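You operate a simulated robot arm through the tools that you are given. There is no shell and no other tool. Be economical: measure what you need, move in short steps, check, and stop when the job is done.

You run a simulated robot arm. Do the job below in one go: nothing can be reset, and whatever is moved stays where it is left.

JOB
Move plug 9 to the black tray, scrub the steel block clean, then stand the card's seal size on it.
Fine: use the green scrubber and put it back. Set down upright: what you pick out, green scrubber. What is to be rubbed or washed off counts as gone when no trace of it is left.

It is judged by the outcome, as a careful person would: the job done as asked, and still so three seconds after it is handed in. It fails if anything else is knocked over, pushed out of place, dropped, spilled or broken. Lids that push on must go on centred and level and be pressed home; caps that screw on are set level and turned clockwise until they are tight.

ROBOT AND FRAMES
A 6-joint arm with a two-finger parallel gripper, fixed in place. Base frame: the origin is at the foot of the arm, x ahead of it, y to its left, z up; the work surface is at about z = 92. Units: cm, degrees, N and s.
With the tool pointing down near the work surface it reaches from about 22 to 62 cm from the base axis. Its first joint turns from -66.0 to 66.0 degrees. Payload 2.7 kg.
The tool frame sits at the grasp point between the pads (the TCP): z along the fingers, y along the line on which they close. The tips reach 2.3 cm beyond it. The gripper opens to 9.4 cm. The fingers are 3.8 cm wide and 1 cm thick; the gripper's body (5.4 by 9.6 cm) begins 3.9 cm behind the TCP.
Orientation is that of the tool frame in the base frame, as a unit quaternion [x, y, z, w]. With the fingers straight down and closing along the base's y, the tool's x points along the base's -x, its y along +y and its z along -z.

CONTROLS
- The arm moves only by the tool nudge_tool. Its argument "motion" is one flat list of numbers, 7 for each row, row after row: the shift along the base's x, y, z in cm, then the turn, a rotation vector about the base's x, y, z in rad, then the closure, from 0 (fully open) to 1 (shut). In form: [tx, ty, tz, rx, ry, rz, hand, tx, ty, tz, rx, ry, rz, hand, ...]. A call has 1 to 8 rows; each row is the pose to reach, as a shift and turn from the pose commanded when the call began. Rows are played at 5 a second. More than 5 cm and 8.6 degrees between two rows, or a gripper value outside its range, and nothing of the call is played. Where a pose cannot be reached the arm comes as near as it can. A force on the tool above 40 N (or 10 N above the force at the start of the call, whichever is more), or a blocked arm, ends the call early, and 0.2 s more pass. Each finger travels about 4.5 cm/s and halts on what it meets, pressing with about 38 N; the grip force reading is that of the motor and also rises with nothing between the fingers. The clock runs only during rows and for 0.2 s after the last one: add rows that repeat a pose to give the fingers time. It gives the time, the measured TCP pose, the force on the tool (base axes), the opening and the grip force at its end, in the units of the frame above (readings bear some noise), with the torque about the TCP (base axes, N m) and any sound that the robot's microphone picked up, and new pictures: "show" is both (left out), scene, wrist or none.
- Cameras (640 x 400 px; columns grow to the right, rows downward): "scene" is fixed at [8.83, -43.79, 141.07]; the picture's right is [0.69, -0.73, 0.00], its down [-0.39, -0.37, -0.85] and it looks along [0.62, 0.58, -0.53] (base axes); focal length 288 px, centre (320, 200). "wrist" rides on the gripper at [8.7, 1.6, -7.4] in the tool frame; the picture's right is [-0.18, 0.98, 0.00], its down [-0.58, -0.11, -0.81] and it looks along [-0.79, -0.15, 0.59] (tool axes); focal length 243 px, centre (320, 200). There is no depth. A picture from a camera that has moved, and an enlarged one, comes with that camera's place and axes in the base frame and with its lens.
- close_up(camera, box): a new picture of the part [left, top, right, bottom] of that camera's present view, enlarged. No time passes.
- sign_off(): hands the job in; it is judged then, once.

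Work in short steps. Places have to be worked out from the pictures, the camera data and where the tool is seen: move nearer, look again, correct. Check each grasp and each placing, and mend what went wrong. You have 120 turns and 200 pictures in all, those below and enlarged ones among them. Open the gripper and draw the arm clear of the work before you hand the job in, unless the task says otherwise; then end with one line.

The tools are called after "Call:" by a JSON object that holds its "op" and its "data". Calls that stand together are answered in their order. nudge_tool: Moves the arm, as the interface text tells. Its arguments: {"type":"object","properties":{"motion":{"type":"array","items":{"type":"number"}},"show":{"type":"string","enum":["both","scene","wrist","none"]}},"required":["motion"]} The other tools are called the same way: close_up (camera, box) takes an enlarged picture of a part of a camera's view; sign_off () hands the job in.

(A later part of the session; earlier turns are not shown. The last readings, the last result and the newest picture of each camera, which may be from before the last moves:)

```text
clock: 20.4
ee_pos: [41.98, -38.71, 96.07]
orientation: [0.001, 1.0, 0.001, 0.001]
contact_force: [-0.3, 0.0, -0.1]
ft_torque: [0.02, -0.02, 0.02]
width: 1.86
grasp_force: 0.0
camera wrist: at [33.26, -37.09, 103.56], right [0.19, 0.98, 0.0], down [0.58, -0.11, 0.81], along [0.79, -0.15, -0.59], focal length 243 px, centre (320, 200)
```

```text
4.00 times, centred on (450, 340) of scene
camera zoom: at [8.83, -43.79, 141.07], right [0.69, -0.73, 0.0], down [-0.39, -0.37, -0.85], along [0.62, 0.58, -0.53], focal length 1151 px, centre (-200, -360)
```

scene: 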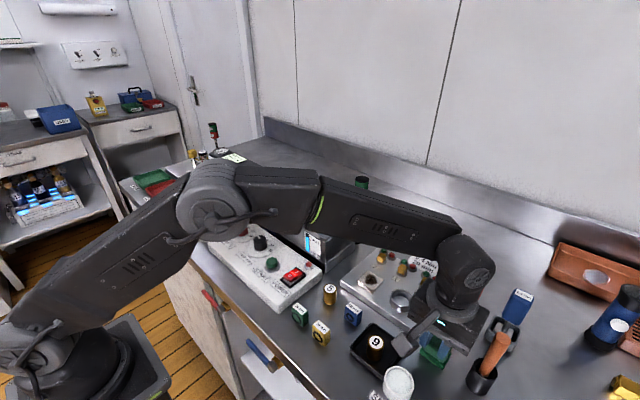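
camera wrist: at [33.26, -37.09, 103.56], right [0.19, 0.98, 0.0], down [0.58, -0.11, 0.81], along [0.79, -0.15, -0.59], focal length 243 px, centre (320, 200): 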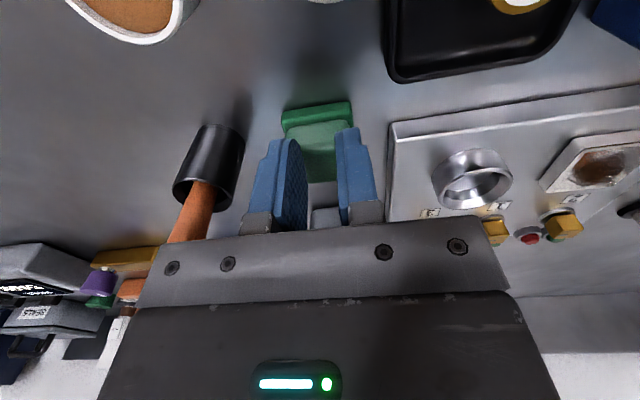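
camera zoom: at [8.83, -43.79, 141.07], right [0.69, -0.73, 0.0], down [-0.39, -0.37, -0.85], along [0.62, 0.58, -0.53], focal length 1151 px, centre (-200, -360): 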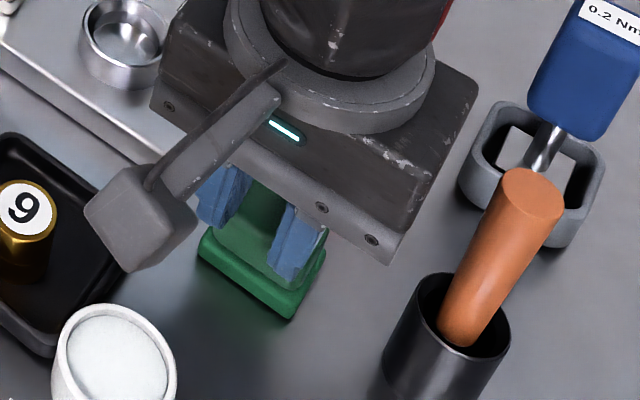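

The fingers closed on nothing, so the scrubber is lower (top under ~93.8) and a bit farther in x, about 43. I reopen, shift +0.9 in x and go 0.8 lower, then look.

Call:
{"op": "nudge_tool", "data": {"motion": [0, 0, 0, 0, 0, 0, 0.6, 0, 0, 0, 0, 0, 0, 0.42, 0, 0, 0, 0, 0, 0, 0.42, 0.9, 0, 0, 0, 0, 0, 0.42, 0.9, 0, -0.5, 0, 0, 0, 0.42, 0.9, 0, -0.8, 0, 0, 0, 0.42]}}

Call:
{"op": "close_up", "data": {"camera": "scene", "box": [410, 310, 490, 370]}}

Call:
{"op": "close_up", "data": {"camera": "wrist", "box": [220, 60, 420, 260]}}

```text
clock: 21.8
ee_pos: [42.95, -38.6, 95.32]
orientation: [0.0, 1.0, 0.0, 0.0]
contact_force: [0.0, -0.1, -0.3]
ft_torque: [0.01, 0.0, 0.01]
width: 5.47
grasp_force: 0.0
camera wrist: at [34.17, -37.04, 102.75], right [0.19, 0.98, 0.0], down [0.58, -0.11, 0.81], along [0.79, -0.15, -0.59], focal length 243 px, centre (320, 200)
```

scene: 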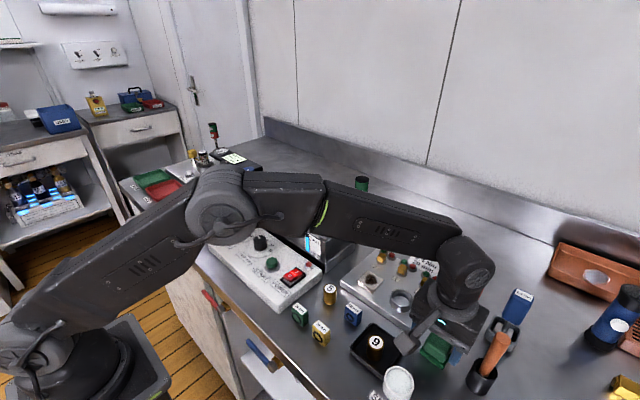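
wrist: 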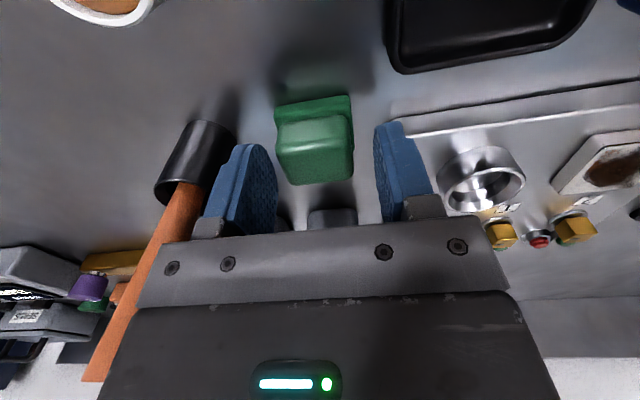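

```text
6.67 times, centred on (450, 340) of scene
camera zoom: at [8.83, -43.79, 141.07], right [0.69, -0.73, 0.0], down [-0.39, -0.37, -0.85], along [0.62, 0.58, -0.53], focal length 1918 px, centre (-547, -733)
```

zoom: 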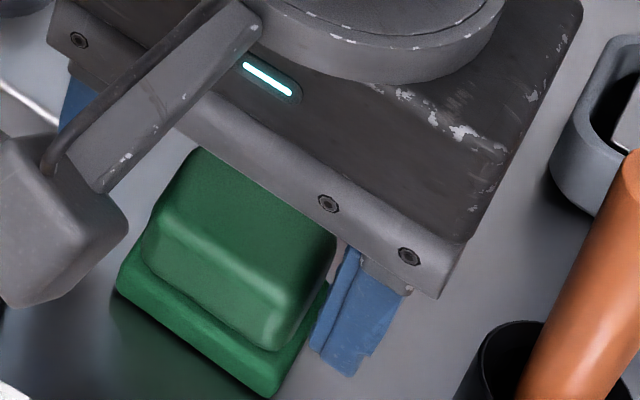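

```text
2.00 times, centred on (320, 160) of wrist
camera zoom: at [34.17, -37.04, 102.75], right [0.19, 0.98, 0.0], down [0.58, -0.11, 0.81], along [0.79, -0.15, -0.59], focal length 485 px, centre (320, 280)
```

zoom: 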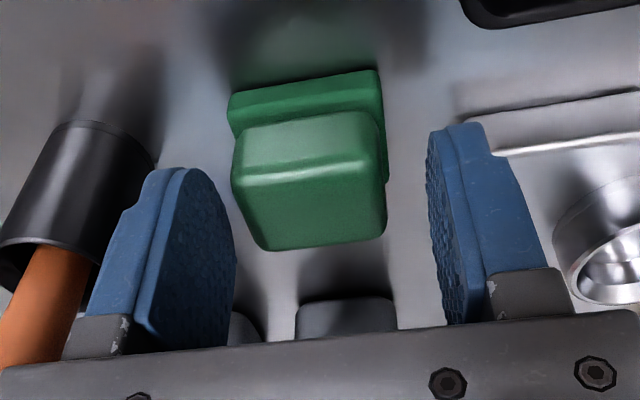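

Comparing where the tip line falls, the scrubber is centred nearer x = 43.6. I shift +0.7, lower 0.3 and close.

Call:
{"op": "nudge_tool", "data": {"motion": [0.7, -0.1, 0, 0, 0, 0, 0.42, 0.7, -0.1, -0.3, 0, 0, 0, 0.42, 0.7, -0.1, -0.3, 0, 0, 0, 0.6, 0.7, -0.1, -0.3, 0, 0, 0, 0.8, 0.7, -0.1, -0.3, 0, 0, 0, 0.8, 0.7, -0.1, -0.3, 0, 0, 0, 0.8]}}

Call:
{"op": "close_up", "data": {"camera": "scene", "box": [410, 310, 490, 370]}}

Call:
{"op": "close_up", "data": {"camera": "wrist", "box": [220, 60, 420, 260]}}

```text
clock: 23.2
ee_pos: [43.5, -38.82, 94.97]
orientation: [0.0, 1.0, 0.0, 0.0]
contact_force: [-0.2, 0.3, -0.2]
ft_torque: [0.0, -0.02, 0.01]
width: 3.9
grasp_force: 38.1
camera wrist: at [34.85, -37.14, 102.46], right [0.19, 0.98, 0.0], down [0.58, -0.11, 0.81], along [0.79, -0.15, -0.59], focal length 243 px, centre (320, 200)
```

scene: 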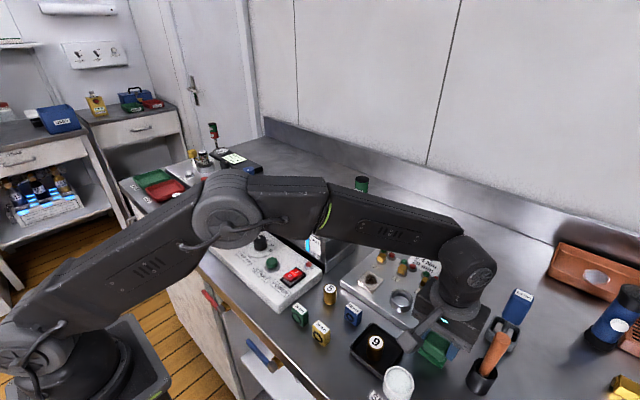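
wrist: 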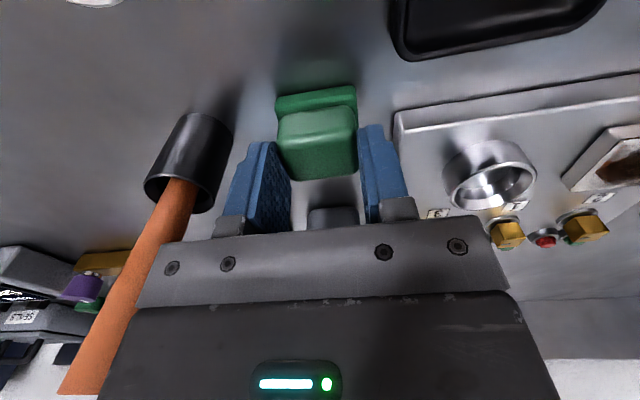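

```text
6.67 times, centred on (450, 340) of scene
camera zoom: at [8.83, -43.79, 141.07], right [0.69, -0.73, 0.0], down [-0.39, -0.37, -0.85], along [0.62, 0.58, -0.53], focal length 1918 px, centre (-547, -733)
```

zoom: 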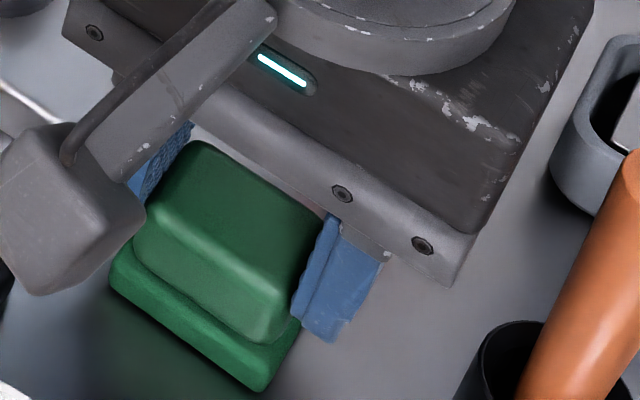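

```text
2.00 times, centred on (320, 160) of wrist
camera zoom: at [34.85, -37.14, 102.46], right [0.19, 0.98, 0.0], down [0.58, -0.11, 0.81], along [0.79, -0.15, -0.59], focal length 485 px, centre (320, 280)
```

zoom: 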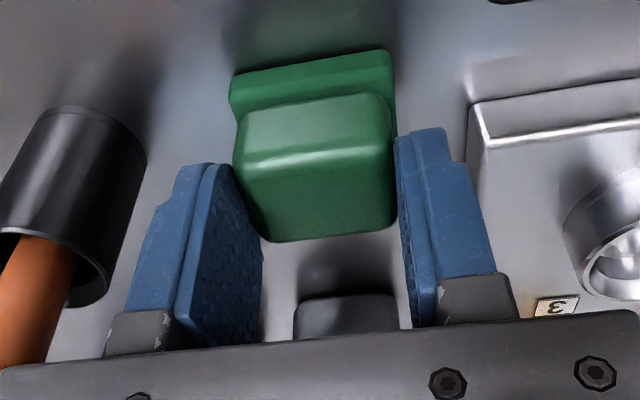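

Now gripped at 3.9 cm with 38 N. I'll remember this pose (43.5, -38.8, 95.0) for the return, and lift to check.

Call:
{"op": "nudge_tool", "data": {"motion": [0, 0, 1, 0, 0, 0, 0.8, 0, 0, 3, 0, 0, 0, 0.8, 0, 0, 6, 0, 0, 0, 0.8, 0, 0, 8, 0, 0, 0, 0.8, 0, 0, 8, 0, 0, 0, 0.8]}}

Call:
{"op": "close_up", "data": {"camera": "wrist", "box": [220, 60, 420, 260]}}

Call:
{"op": "close_up", "data": {"camera": "scene", "box": [390, 260, 510, 350]}}

```text
clock: 24.4
ee_pos: [43.54, -38.87, 103.03]
orientation: [0.001, 1.0, 0.0, 0.0]
contact_force: [-1.1, 0.9, 0.5]
ft_torque: [-0.03, 0.04, -0.01]
width: 3.86
grasp_force: 38.4
camera wrist: at [34.82, -37.22, 110.49], right [0.19, 0.98, 0.0], down [0.58, -0.11, 0.81], along [0.79, -0.15, -0.59], focal length 243 px, centre (320, 200)
```

scene: 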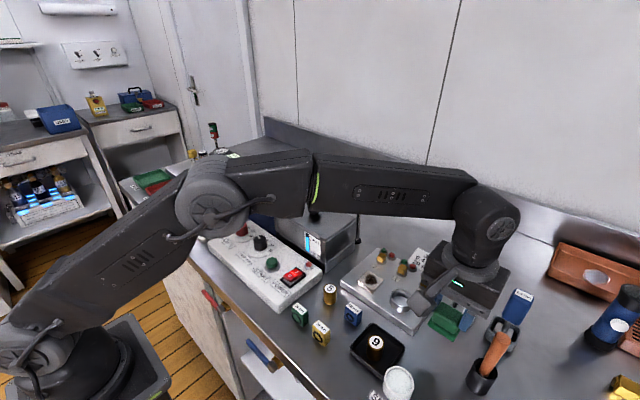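
wrist: 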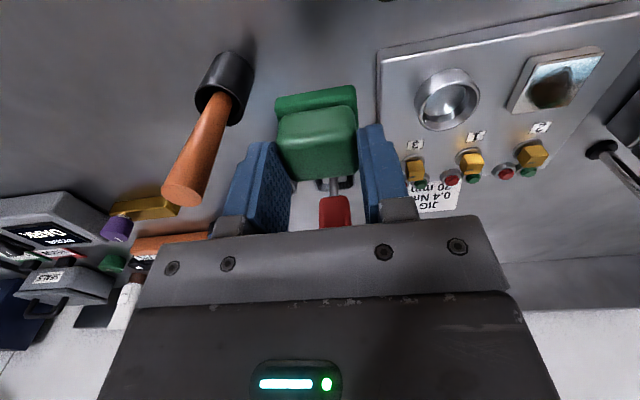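

```text
2.00 times, centred on (320, 160) of wrist
camera zoom: at [34.82, -37.22, 110.49], right [0.19, 0.98, 0.0], down [0.58, -0.11, 0.81], along [0.79, -0.15, -0.59], focal length 485 px, centre (320, 280)
```

zoom: 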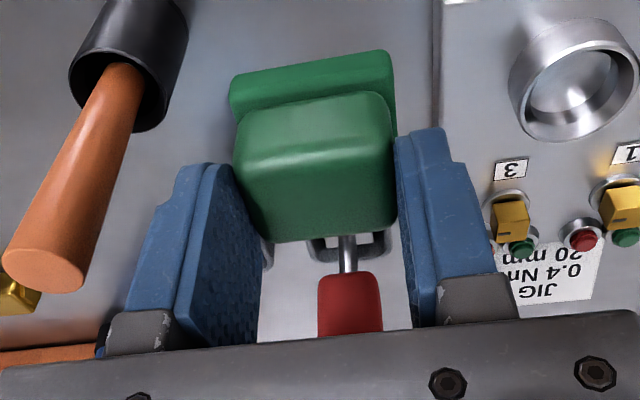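

```text
4.44 times, centred on (450, 305) of scene
camera zoom: at [8.83, -43.79, 141.07], right [0.69, -0.73, 0.0], down [-0.39, -0.37, -0.85], along [0.62, 0.58, -0.53], focal length 1279 px, centre (-258, -267)
```

zoom: 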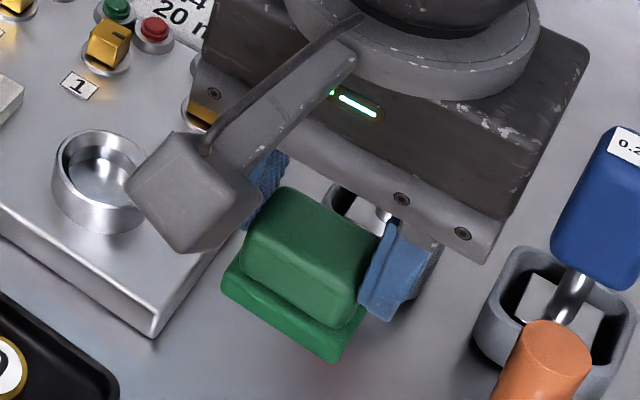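

The scrubber is held level; its pad is about 5 × 4 cm, centred near the TCP, bottom about 3 cm below it. I carry it at this height over the steel block near (46.4, -22.4).

Call:
{"op": "nudge_tool", "data": {"motion": [0.5, 4, 0, 0, 0, 0, 0.8, 1.1, 8, 0, 0, 0, 0, 0.8, 1.7, 12, 0, 0, 0, 0, 0.8, 2.5, 16.3, 0, 0, 0, 0, 0.8, 2.5, 16.3, 0, 0, 0, 0, 0.8]}}

Call:
{"op": "close_up", "data": {"camera": "wrist", "box": [220, 60, 420, 260]}}

Call:
{"op": "close_up", "data": {"camera": "scene", "box": [330, 220, 450, 310]}}

```text
clock: 25.6
ee_pos: [45.98, -22.44, 102.91]
orientation: [0.001, 1.0, 0.0, 0.0]
contact_force: [0.3, -0.1, -0.6]
ft_torque: [0.0, 0.0, 0.0]
width: 3.87
grasp_force: 37.6
camera wrist: at [37.31, -20.9, 110.42], right [0.19, 0.98, 0.0], down [0.58, -0.11, 0.81], along [0.79, -0.15, -0.59], focal length 243 px, centre (320, 200)
```

scene: 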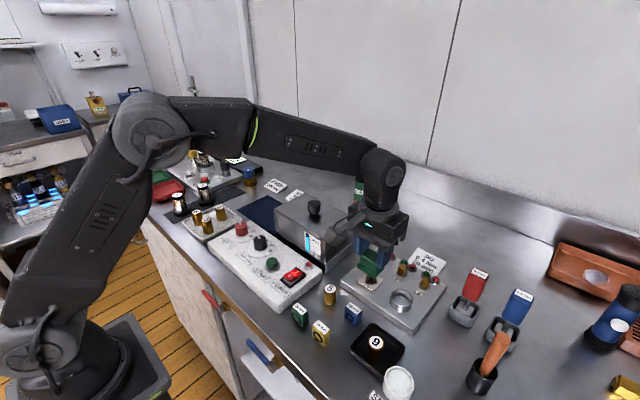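
wrist: 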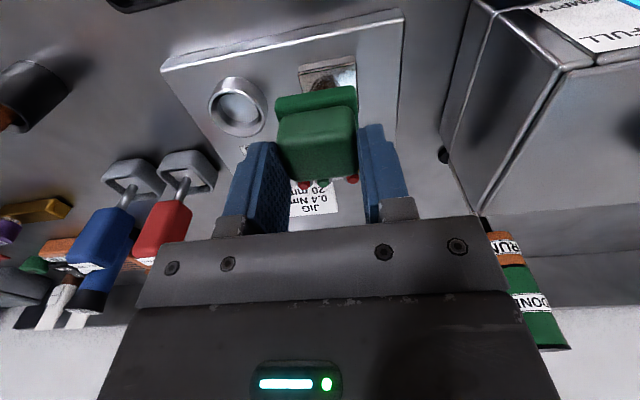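

```text
2.00 times, centred on (320, 160) of wrist
camera zoom: at [37.31, -20.9, 110.42], right [0.19, 0.98, 0.0], down [0.58, -0.11, 0.81], along [0.79, -0.15, -0.59], focal length 485 px, centre (320, 280)
```

zoom: 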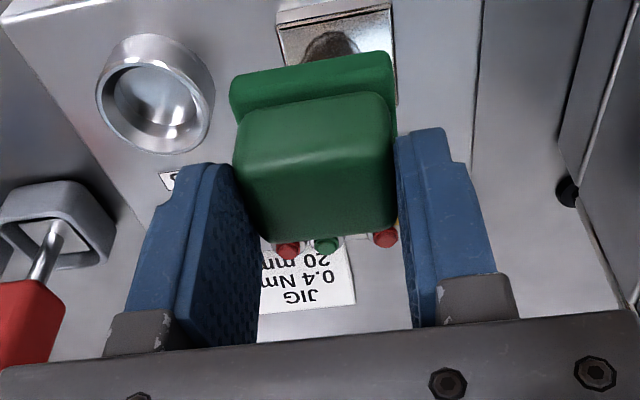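

```text
4.44 times, centred on (390, 265) of scene
camera zoom: at [8.83, -43.79, 141.07], right [0.69, -0.73, 0.0], down [-0.39, -0.37, -0.85], along [0.62, 0.58, -0.53], focal length 1279 px, centre (9, -89)
```

zoom: 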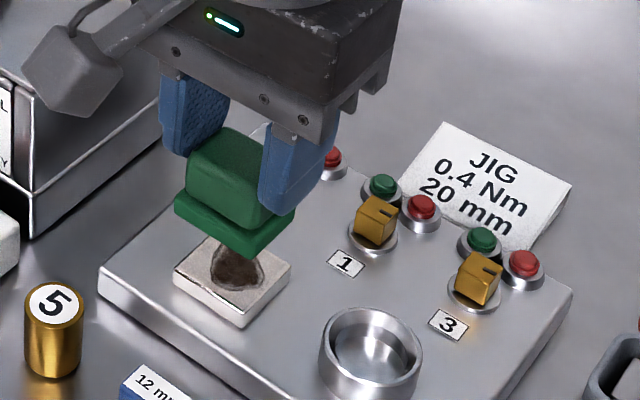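

The pad must shift about +1.1 x and +0.4 y to be centred on the steel block. I move and descend to just above it.

Call:
{"op": "nudge_tool", "data": {"motion": [1.1, 0.4, -1, 0, 0, 0, 0.8, 1.1, 0.4, -3, 0, 0, 0, 0.8, 1.1, 0.4, -4.5, 0, 0, 0, 0.8, 1.1, 0.4, -4.5, 0, 0, 0, 0.8]}}

Call:
{"op": "close_up", "data": {"camera": "scene", "box": [330, 230, 450, 320]}}

```text
clock: 26.6
ee_pos: [47.13, -22.19, 98.57]
orientation: [0.0, 1.0, 0.0, 0.0]
contact_force: [-0.9, 0.3, -0.8]
ft_torque: [-0.01, 0.03, 0.0]
width: 3.86
grasp_force: 38.1
camera wrist: at [38.39, -20.51, 105.93], right [0.19, 0.98, 0.0], down [0.58, -0.11, 0.81], along [0.79, -0.15, -0.59], focal length 243 px, centre (320, 200)
```

scene: 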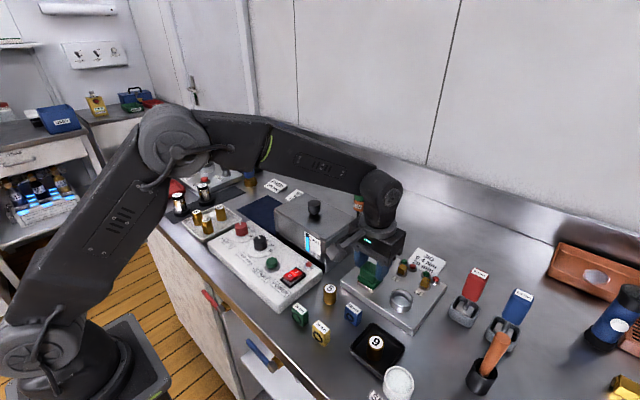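
wrist: 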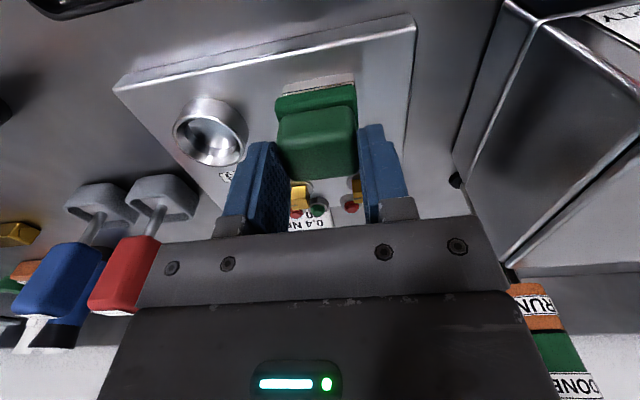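

```text
4.44 times, centred on (390, 275) of scene
camera zoom: at [8.83, -43.79, 141.07], right [0.69, -0.73, 0.0], down [-0.39, -0.37, -0.85], along [0.62, 0.58, -0.53], focal length 1279 px, centre (9, -133)
```

zoom: 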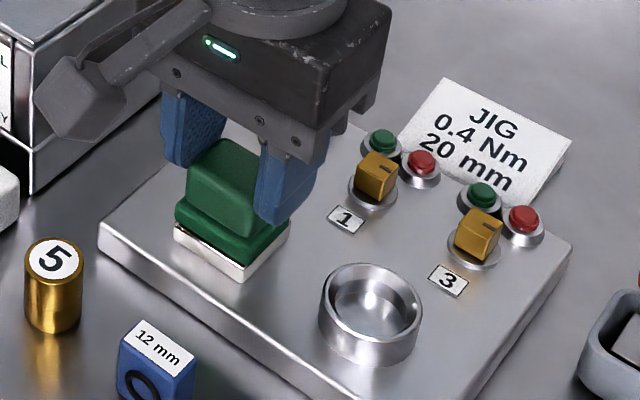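

The pad sits just over the steel block and matches its outline. I lower in small steps to contact.

Call:
{"op": "nudge_tool", "data": {"motion": [0, 0, -0.2, 0, 0, 0, 0.8, 0, 0, -0.4, 0, 0, 0, 0.8, 0, 0, -0.6, 0, 0, 0, 0.8, 0, 0, -0.6, 0, 0, 0, 0.8], "show": "none"}}

Call:
{"op": "close_up", "data": {"camera": "scene", "box": [330, 230, 450, 320]}}

```text
clock: 27.6
ee_pos: [47.24, -22.23, 98.28]
orientation: [0.0, 1.0, -0.001, 0.003]
contact_force: [-5.0, 2.0, 28.2]
ft_torque: [0.12, 0.38, -0.02]
width: 3.89
grasp_force: 37.7
```

```text
4.44 times, centred on (390, 275) of scene
camera zoom: at [8.77, -43.76, 141.08], right [0.69, -0.73, 0.0], down [-0.39, -0.37, -0.85], along [0.62, 0.58, -0.53], focal length 1279 px, centre (9, -133)
```

zoom: 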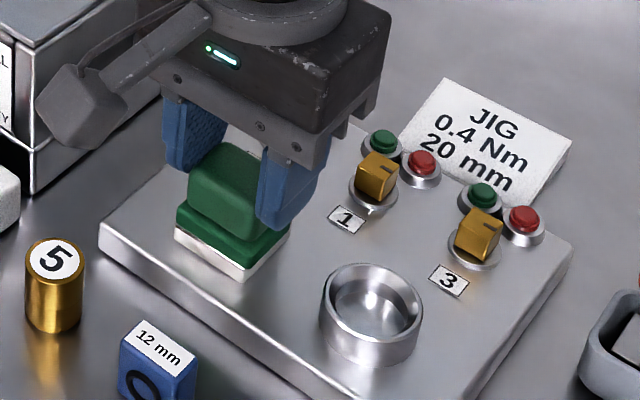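

In contact at z ≈ 98.4 with 28 N. I ease to about 10 N and make scrubbing strokes.

Call:
{"op": "nudge_tool", "data": {"motion": [0, 0, 0.25, 0, 0, 0, 0.8, 0.7, 0, 0.25, 0, 0, 0, 0.8, -0.7, 0, 0.25, 0, 0, 0, 0.8, 0.7, 0.5, 0.25, 0, 0, 0, 0.8, -0.7, 0.5, 0.25, 0, 0, 0, 0.8, 0.7, -0.5, 0.25, 0, 0, 0, 0.8, -0.7, -0.5, 0.25, 0, 0, 0, 0.8, 0, 0, 0.25, 0, 0, 0, 0.8], "show": "scene"}}

Call:
{"op": "close_up", "data": {"camera": "scene", "box": [330, 230, 450, 320]}}

```text
clock: 29.4
ee_pos: [47.08, -22.04, 98.26]
orientation: [0.002, 1.0, 0.001, -0.001]
contact_force: [-1.6, -0.9, 4.2]
ft_torque: [-0.08, 0.0, -0.04]
width: 3.86
grasp_force: 37.5
```

scene: 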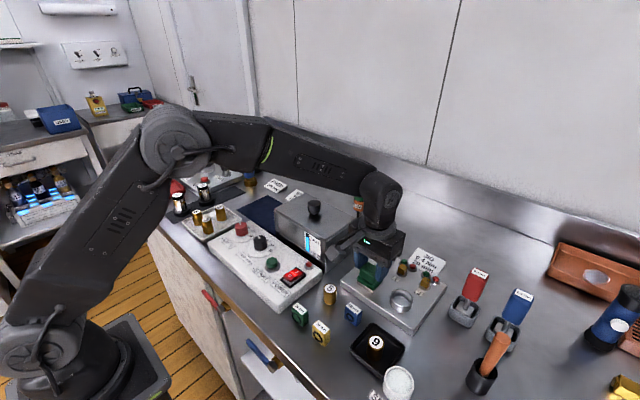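

```text
4.44 times, centred on (390, 275) of scene
camera zoom: at [8.81, -43.79, 141.07], right [0.69, -0.73, 0.0], down [-0.39, -0.37, -0.85], along [0.62, 0.58, -0.53], focal length 1279 px, centre (9, -133)
```

zoom: 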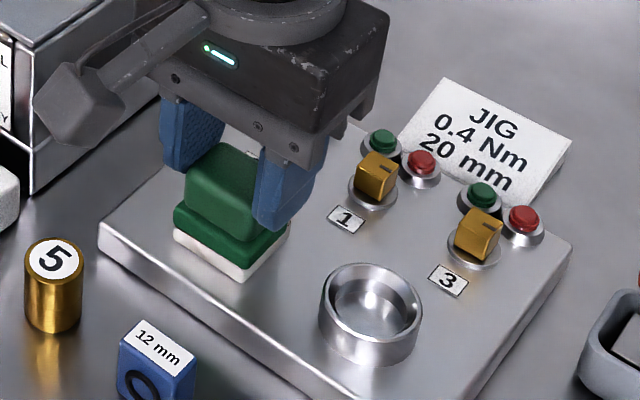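

Jig hasn't moved. Pressing slightly harder, I do another round of strokes.

Call:
{"op": "nudge_tool", "data": {"motion": [0.9, 0, -0.1, 0, 0, 0, 0.8, -0.9, 0.3, -0.1, 0, 0, 0, 0.8, 0.9, 0.8, -0.1, 0, 0, 0, 0.8, -0.9, 0.8, -0.1, 0, 0, 0, 0.8, 0.9, -0.3, -0.1, 0, 0, 0, 0.8, -0.9, -0.8, -0.1, 0, 0, 0, 0.8, 0.9, -0.8, -0.1, 0, 0, 0, 0.8, 0, 0, -0.1, 0, 0, 0, 0.8], "show": "none"}}

Call:
{"op": "nudge_tool", "data": {"motion": [0, 1, 0, 0, 0, 0, 0.8, 0.4, -1, 0, 0, 0, 0, 0.8, 0.8, 1, 0, 0, 0, 0, 0.8, 0.8, -1, 0, 0, 0, 0, 0.8, -0.4, 1, 0, 0, 0, 0, 0.8, -0.8, -1, 0, 0, 0, 0, 0.8, -0.8, 1, 0, 0, 0, 0, 0.8, 0, 0, 0, 0, 0, 0, 0.8], "show": "none"}}

Call:
{"op": "nudge_tool", "data": {"motion": [0, 0, 1, 0, 0, 0, 0.8, 0, 0, 3, 0, 0, 0, 0.8, 0, 0, 5, 0, 0, 0, 0.8, -2.5, -2.5, 7, 0, 0, 0, 0.8, -5, -5, 7, 0, 0, 0, 0.8, -5, -5, 7, 0, 0, 0, 0.8]}}

Call:
{"op": "close_up", "data": {"camera": "scene", "box": [330, 230, 450, 320]}}

```text
clock: 31.2
ee_pos: [47.31, -22.19, 98.19]
orientation: [0.001, 1.0, -0.001, 0.001]
contact_force: [4.1, -4.4, 15.6]
ft_torque: [-0.12, -0.22, -0.06]
width: 3.86
grasp_force: 38.1
```

```text
clock: 33.0
ee_pos: [47.14, -22.05, 98.01]
orientation: [0.001, 1.0, 0.001, 0.0]
contact_force: [-2.4, 4.7, 14.3]
ft_torque: [0.11, 0.0, 0.03]
width: 3.86
grasp_force: 38.2
```

```text
clock: 34.4
ee_pos: [42.15, -27.24, 104.98]
orientation: [0.001, 1.0, 0.0, 0.001]
contact_force: [-0.3, -0.2, -0.6]
ft_torque: [-0.01, 0.02, -0.03]
width: 3.89
grasp_force: 38.3
camera wrist: at [33.42, -25.47, 112.47], right [0.19, 0.98, 0.0], down [0.58, -0.11, 0.81], along [0.79, -0.15, -0.59], focal length 243 px, centre (320, 200)
```

scene: 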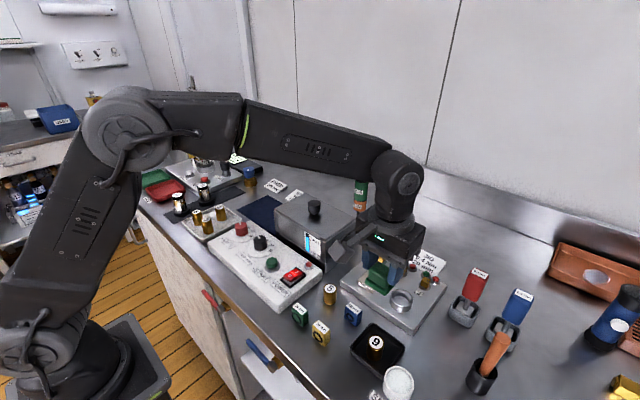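
wrist: 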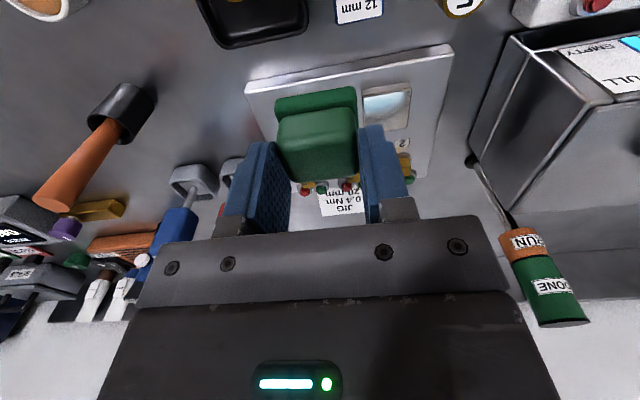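

```text
4.44 times, centred on (390, 275) of scene
camera zoom: at [8.83, -43.79, 141.07], right [0.69, -0.73, 0.0], down [-0.39, -0.37, -0.85], along [0.62, 0.58, -0.53], focal length 1279 px, centre (9, -133)
```

zoom: 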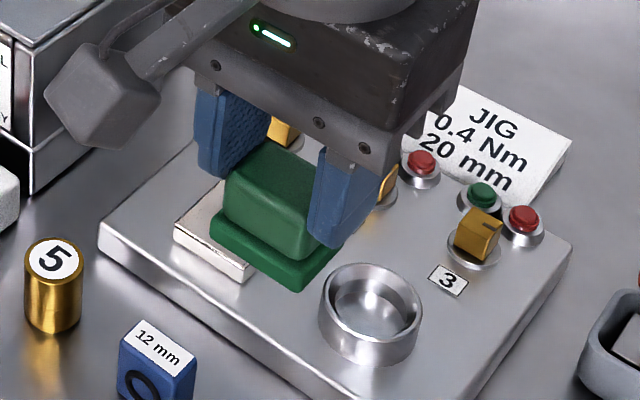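

The stain looks gone from here. I draw farther toward the scrubber's place to get a full view.

Call:
{"op": "nudge_tool", "data": {"motion": [0.3, -4, 0, 0, 0, 0, 0.8, 0.8, -8, 0, 0, 0, 0, 0.8, 1.35, -11.6, -2, 0, 0, 0, 0.8, 1.35, -11.6, -2, 0, 0, 0, 0.8]}}

Call:
{"op": "close_up", "data": {"camera": "scene", "box": [340, 250, 420, 310]}}

Call:
{"op": "close_up", "data": {"camera": "wrist", "box": [480, 20, 640, 120]}}

```text
clock: 35.4
ee_pos: [43.6, -38.67, 103.0]
orientation: [0.001, 1.0, -0.001, 0.0]
contact_force: [0.0, 0.0, -0.8]
ft_torque: [0.02, -0.02, -0.04]
width: 3.88
grasp_force: 38.4
camera wrist: at [34.75, -37.06, 110.41], right [0.18, 0.98, 0.0], down [0.58, -0.11, 0.81], along [0.79, -0.15, -0.59], focal length 243 px, centre (320, 200)
```

scene: 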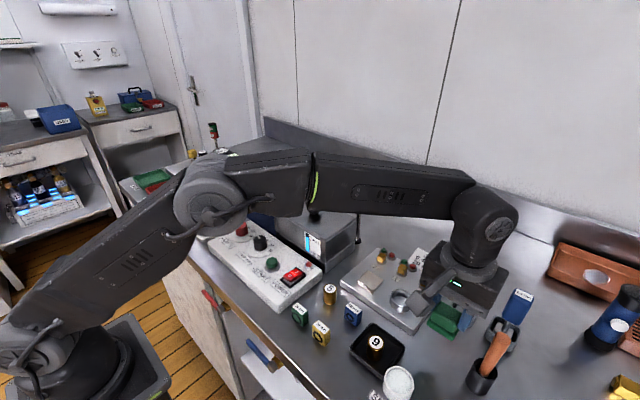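
wrist: 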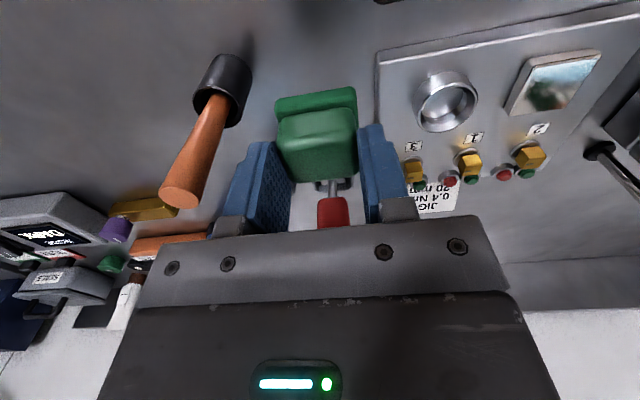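

```text
6.67 times, centred on (380, 280) of scene
camera zoom: at [8.83, -43.79, 141.07], right [0.69, -0.73, 0.0], down [-0.39, -0.37, -0.85], along [0.62, 0.58, -0.53], focal length 1918 px, centre (-80, -333)
```

zoom: 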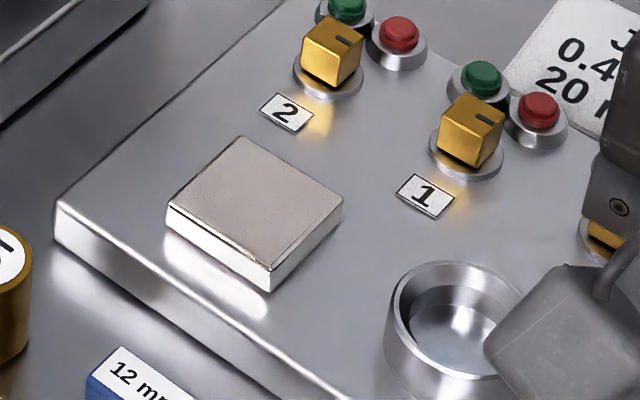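

```text
4.00 times, centred on (560, 70) of wrist
camera zoom: at [34.75, -37.06, 110.41], right [0.18, 0.98, 0.0], down [0.58, -0.11, 0.81], along [0.79, -0.15, -0.59], focal length 970 px, centre (-640, 720)
```

zoom: 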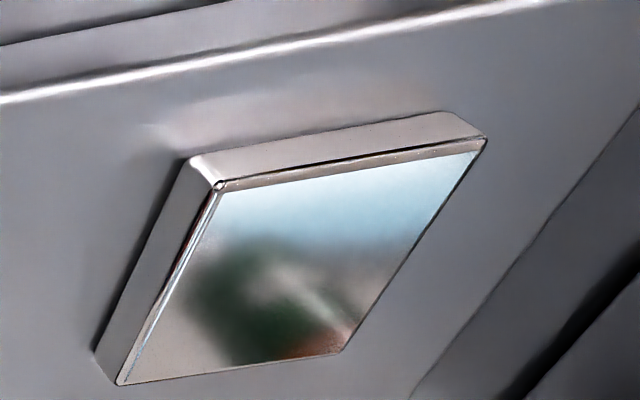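

The block's surface is clean and uniform. I return the scrubber to its original spot.

Call:
{"op": "nudge_tool", "data": {"motion": [-0.1, -0.15, -3, 0, 0, 0, 0.8, -0.1, -0.15, -5.5, 0, 0, 0, 0.8, -0.1, -0.15, -7, 0, 0, 0, 0.8, -0.1, -0.15, -7.7, 0, 0, 0, 0.8, -0.1, -0.15, -7.95, 0, 0, 0, 0.8, -0.1, -0.15, -7.95, 0, 0, 0, 0.8], "show": "scene"}}

Call:
{"op": "close_up", "data": {"camera": "scene", "box": [410, 310, 490, 370]}}

```text
clock: 36.8
ee_pos: [43.37, -38.78, 94.97]
orientation: [0.001, 1.0, 0.0, 0.0]
contact_force: [-1.0, 0.2, -0.2]
ft_torque: [-0.02, 0.0, 0.01]
width: 3.89
grasp_force: 37.8
```

scene: 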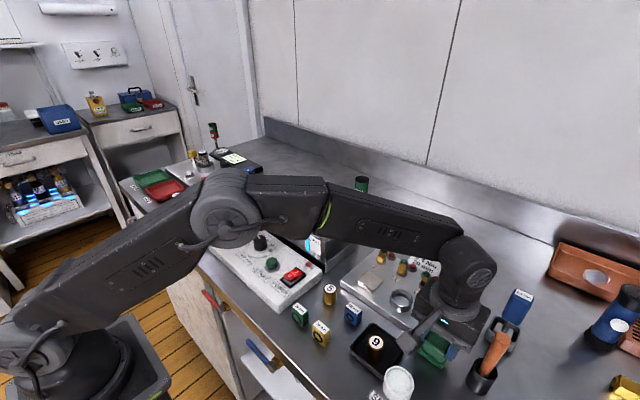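

```text
6.67 times, centred on (450, 340) of scene
camera zoom: at [8.83, -43.79, 141.07], right [0.69, -0.73, 0.0], down [-0.39, -0.37, -0.85], along [0.62, 0.58, -0.53], focal length 1918 px, centre (-547, -733)
```

zoom: 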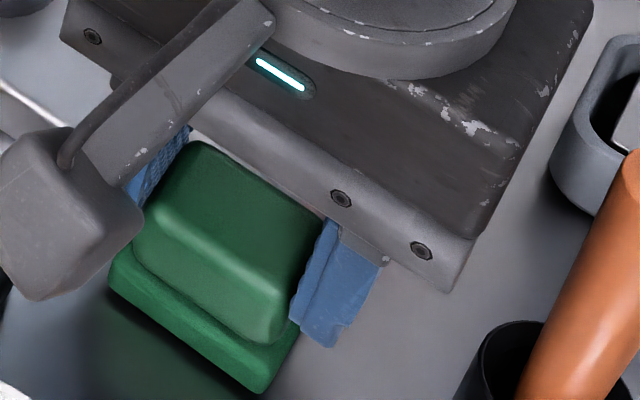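

Back at the original pose, though contact isn't felt yet. I nudge down slightly to seat it.

Call:
{"op": "nudge_tool", "data": {"motion": [0.1, 0, -0.1, 0, 0, 0, 0.8, 0.1, 0, -0.15, 0, 0, 0, 0.8], "show": "none"}}

```text
clock: 37.4
ee_pos: [43.51, -38.85, 94.82]
orientation: [0.0, 1.0, 0.001, 0.001]
contact_force: [-0.4, -0.1, -0.1]
ft_torque: [0.01, 0.0, 0.0]
width: 3.86
grasp_force: 38.0
```

Call:
{"op": "nudge_tool", "data": {"motion": [0, 0, -0.1, 0, 0, 0, 0.8, 0, 0, -0.1, 0, 0, 0, 0.8], "show": "none"}}

```text
clock: 38.0
ee_pos: [43.55, -38.84, 94.98]
orientation: [0.001, 1.0, 0.0, 0.001]
contact_force: [-0.6, 0.2, 4.5]
ft_torque: [0.04, -0.01, -0.02]
width: 3.88
grasp_force: 38.3
```

Seated, with 4.5 N contact. I release gently, then rise.

Call:
{"op": "nudge_tool", "data": {"motion": [0, 0, 0.05, 0, 0, 0, 0.5, 0, 0, 0.05, 0, 0, 0, 0.42, 0, 0, 0.05, 0, 0, 0, 0.42, 0, 0, 3, 0, 0, 0, 0.42, 0, 0, 7, 0, 0, 0, 0.42, 0, 0, 11, 0, 0, 0, 0.42, -3, 3, 13, 0, 0, 0, 0.42, -3, 3, 13, 0, 0, 0, 0.42]}}

Call:
{"op": "close_up", "data": {"camera": "scene", "box": [390, 290, 510, 390]}}

```text
clock: 39.8
ee_pos: [40.48, -35.79, 107.76]
orientation: [0.001, 1.0, 0.0, 0.0]
contact_force: [0.5, -0.4, 0.5]
ft_torque: [0.02, 0.02, 0.01]
width: 5.44
grasp_force: 0.0
camera wrist: at [31.77, -34.16, 115.27], right [0.19, 0.98, 0.0], down [0.58, -0.11, 0.81], along [0.79, -0.15, -0.59], focal length 243 px, centre (320, 200)
```

scene: 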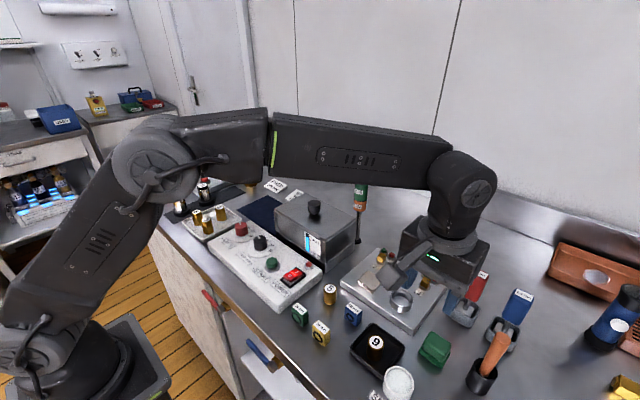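
wrist: 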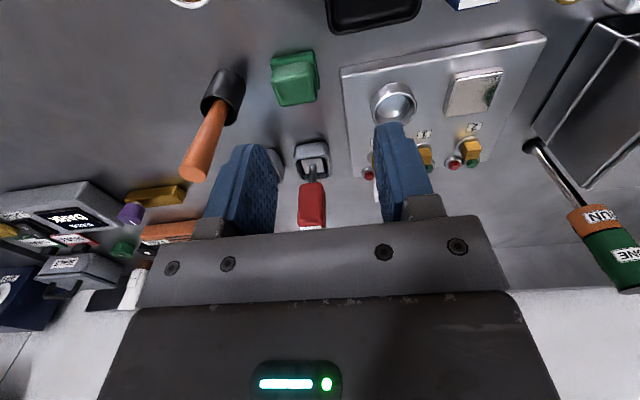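

```text
4.00 times, centred on (450, 340) of scene
camera zoom: at [8.83, -43.79, 141.07], right [0.69, -0.73, 0.0], down [-0.39, -0.37, -0.85], along [0.62, 0.58, -0.53], focal length 1151 px, centre (-200, -360)
```

zoom: 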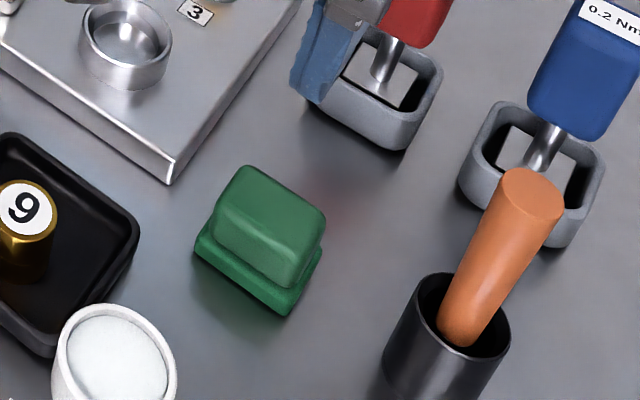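

The scrubber is back in place and upright. Now I move above the 20 mm seal block near (31.5, -17.5) for measurement.

Call:
{"op": "nudge_tool", "data": {"motion": [-2.5, 3.7, 0, 0, 0, 0, 0.3, -5, 7.4, 0, 0, 0, 0, 0.3, -7.5, 11.2, 0, 0, 0, 0, 0.3, -10.5, 15, -1, 0, 0, 0, 0.3, -12, 17.5, -2, 0, 0, 0, 0.3, -12, 17.5, -2, 0, 0, 0, 0.3]}}

Call:
{"op": "close_up", "data": {"camera": "wrist", "box": [210, 0, 430, 200]}}

Call:
{"op": "close_up", "data": {"camera": "scene", "box": [270, 270, 370, 350]}}

```text
clock: 41.2
ee_pos: [28.48, -18.22, 105.85]
orientation: [0.001, 1.0, 0.0, -0.001]
contact_force: [0.9, -0.2, -0.3]
ft_torque: [0.02, -0.02, 0.01]
width: 6.61
grasp_force: 0.1
camera wrist: at [19.74, -16.63, 113.21], right [0.19, 0.98, 0.0], down [0.58, -0.11, 0.81], along [0.79, -0.15, -0.59], focal length 243 px, centre (320, 200)
```

scene: 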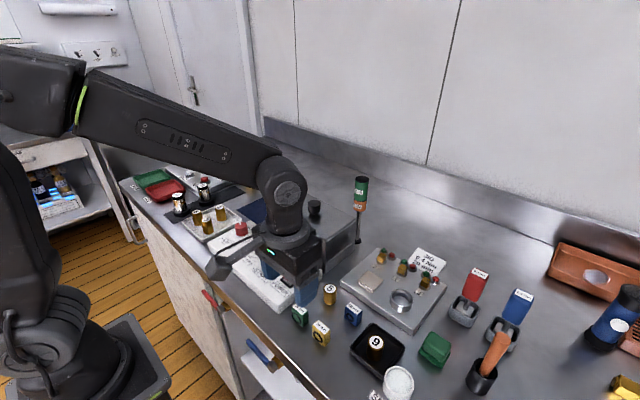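
wrist: 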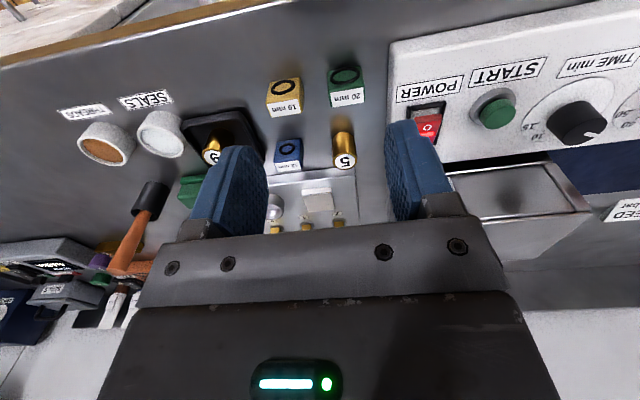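

```text
2.00 times, centred on (320, 100) of wrist
camera zoom: at [19.74, -16.63, 113.21], right [0.19, 0.98, 0.0], down [0.58, -0.11, 0.81], along [0.79, -0.15, -0.59], focal length 485 px, centre (320, 400)
```

zoom: 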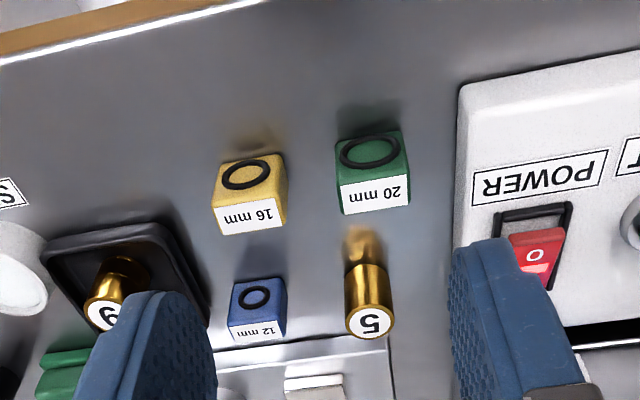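

```text
5.00 times, centred on (320, 310) of scene
camera zoom: at [8.83, -43.79, 141.07], right [0.69, -0.73, 0.0], down [-0.39, -0.37, -0.85], along [0.62, 0.58, -0.53], focal length 1439 px, centre (320, -350)
```

zoom: 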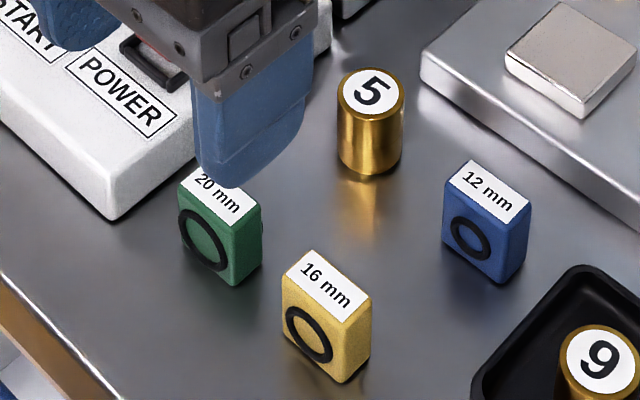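

The green block is about 2.9 (y) × 1.4 (x) × 3.6 cm tall, centred near (30.5, -16.4), and the power panel is close on its +y side. I'll grip it across its thin x direction, so I rotate the tool 90° about z at height.

Call:
{"op": "nudge_tool", "data": {"motion": [0.2, 0.2, 0, 0, 0, 0.14, 0.3, 0.5, 0.5, 0, 0, 0, 0.28, 0.3, 0.8, 0.8, 0, 0, 0, 0.42, 0.3, 1.1, 1, 0, 0, 0, 0.56, 0.3, 1.4, 1.2, 0, 0, 0, 0.7, 0.3, 1.7, 1.5, 0, 0, 0, 0.84, 0.3, 2, 1.8, 0, 0, 0, 0.98, 0.3, 2, 1.8, 0, 0, 0, 1.12, 0.3], "show": "scene"}}

Call:
{"op": "nudge_tool", "data": {"motion": [0, 0, 0, 0, 0, 0.14, 0.3, 0, 0, 0, 0, 0, 0.28, 0.3, 0, 0, 0, 0, 0, 0.42, 0.3, 0, 0, 0, 0, 0, 0.451, 0.3, 0, 0, 0, 0, 0, 0.451, 0.3]}}

Call:
{"op": "close_up", "data": {"camera": "wrist", "box": [220, 40, 420, 240]}}

```text
clock: 43.0
ee_pos: [30.56, -16.48, 105.81]
orientation: [-0.532, 0.847, 0.0, 0.0]
contact_force: [-0.5, 0.9, -0.7]
ft_torque: [0.0, 0.04, 0.0]
width: 6.57
grasp_force: 0.1
```

scene: 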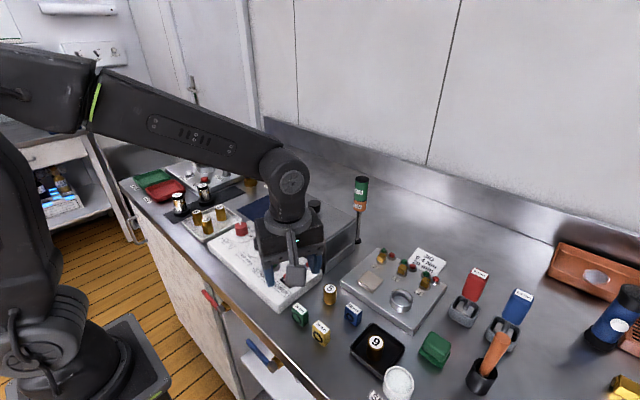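

```text
clock: 44.2
ee_pos: [30.56, -16.57, 105.86]
orientation: [0.707, -0.707, 0.001, -0.001]
contact_force: [0.2, 0.3, 0.2]
ft_torque: [-0.02, 0.01, 0.02]
width: 6.58
grasp_force: 0.0
camera wrist: at [28.83, -25.19, 113.3], right [-0.98, 0.18, 0.0], down [0.11, 0.58, 0.81], along [0.15, 0.79, -0.59], focal length 243 px, centre (320, 200)
```

scene: 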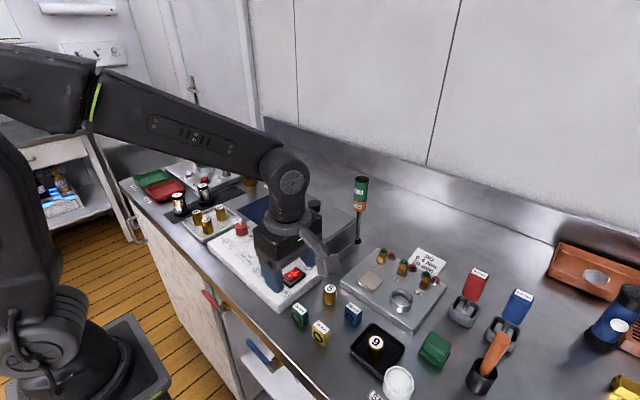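
wrist: 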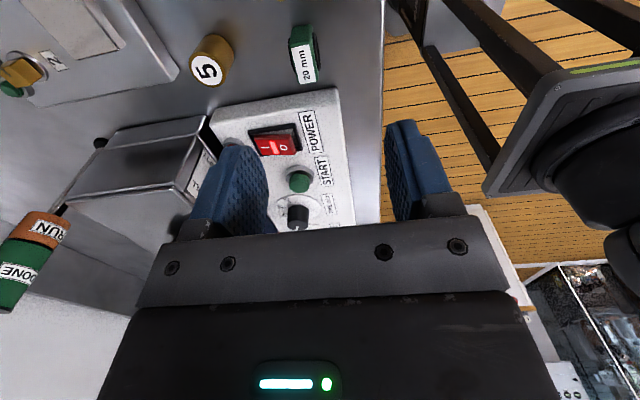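

```text
2.00 times, centred on (320, 140) of wrist
camera zoom: at [28.83, -25.19, 113.3], right [-0.98, 0.18, 0.0], down [0.11, 0.58, 0.81], along [0.15, 0.79, -0.59], focal length 485 px, centre (320, 320)
```

zoom: 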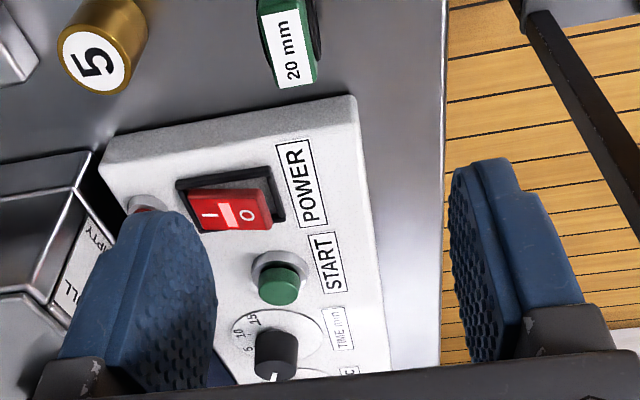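

Triangulating the two wrist views gives the block top at z ≈ 93.5, at (31.75, -16.55); the table is effectively near z 90, which also explains the earlier grasp heights. I move above the block, staying slightly to -y to clear the panel.

Call:
{"op": "nudge_tool", "data": {"motion": [0.6, -0.2, -2, 0, 0, 0, 0.5, 1.2, -0.45, -4.5, 0, 0, 0, 0.5, 1.2, -0.45, -7, 0, 0, 0, 0.5, 1.2, -0.45, -7, 0, 0, 0, 0.5]}}

Call:
{"op": "close_up", "data": {"camera": "wrist", "box": [220, 40, 420, 240]}}

Call:
{"op": "close_up", "data": {"camera": "scene", "box": [260, 260, 360, 340]}}

```text
clock: 45.2
ee_pos: [31.73, -17.12, 98.81]
orientation: [-0.706, 0.708, 0.0, 0.0]
contact_force: [0.3, -0.1, 0.9]
ft_torque: [-0.02, 0.01, 0.0]
width: 4.7
grasp_force: 0.1
camera wrist: at [30.07, -25.67, 106.25], right [-0.98, 0.19, 0.0], down [0.11, 0.58, 0.81], along [0.15, 0.79, -0.59], focal length 243 px, centre (320, 200)
```

scene: 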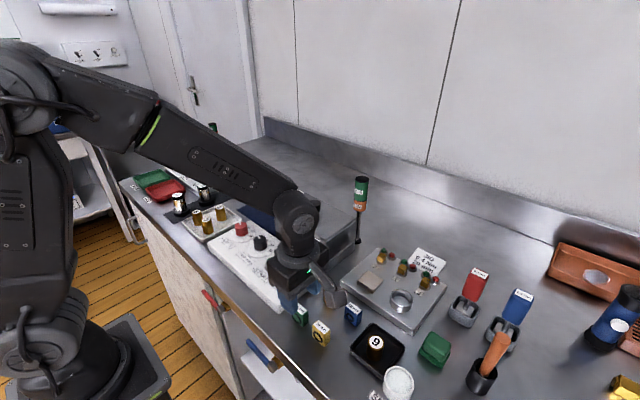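
wrist: 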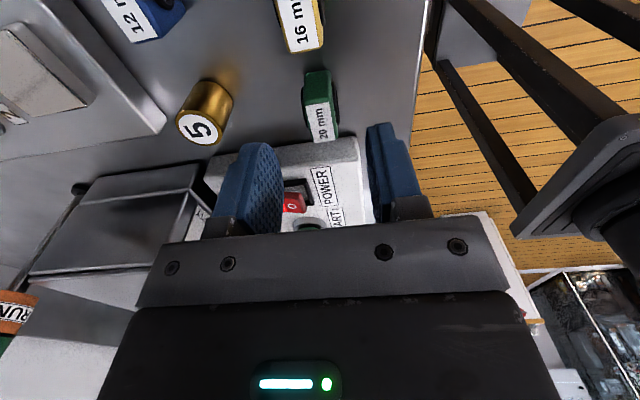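

```text
2.00 times, centred on (320, 140) of wrist
camera zoom: at [30.07, -25.67, 106.25], right [-0.98, 0.19, 0.0], down [0.11, 0.58, 0.81], along [0.15, 0.79, -0.59], focal length 485 px, centre (320, 320)
```

zoom: 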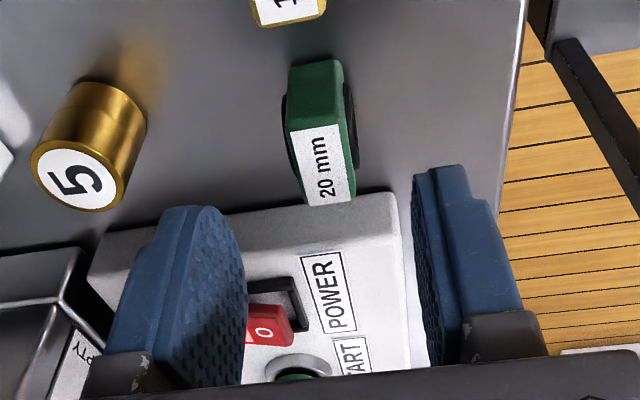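

```text
5.00 times, centred on (310, 300) of scene
camera zoom: at [8.83, -43.79, 141.07], right [0.69, -0.73, 0.0], down [-0.39, -0.37, -0.85], along [0.62, 0.58, -0.53], focal length 1439 px, centre (370, -300)
```

zoom: 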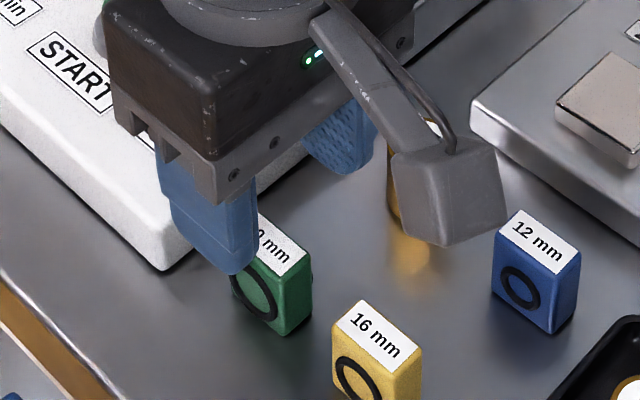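

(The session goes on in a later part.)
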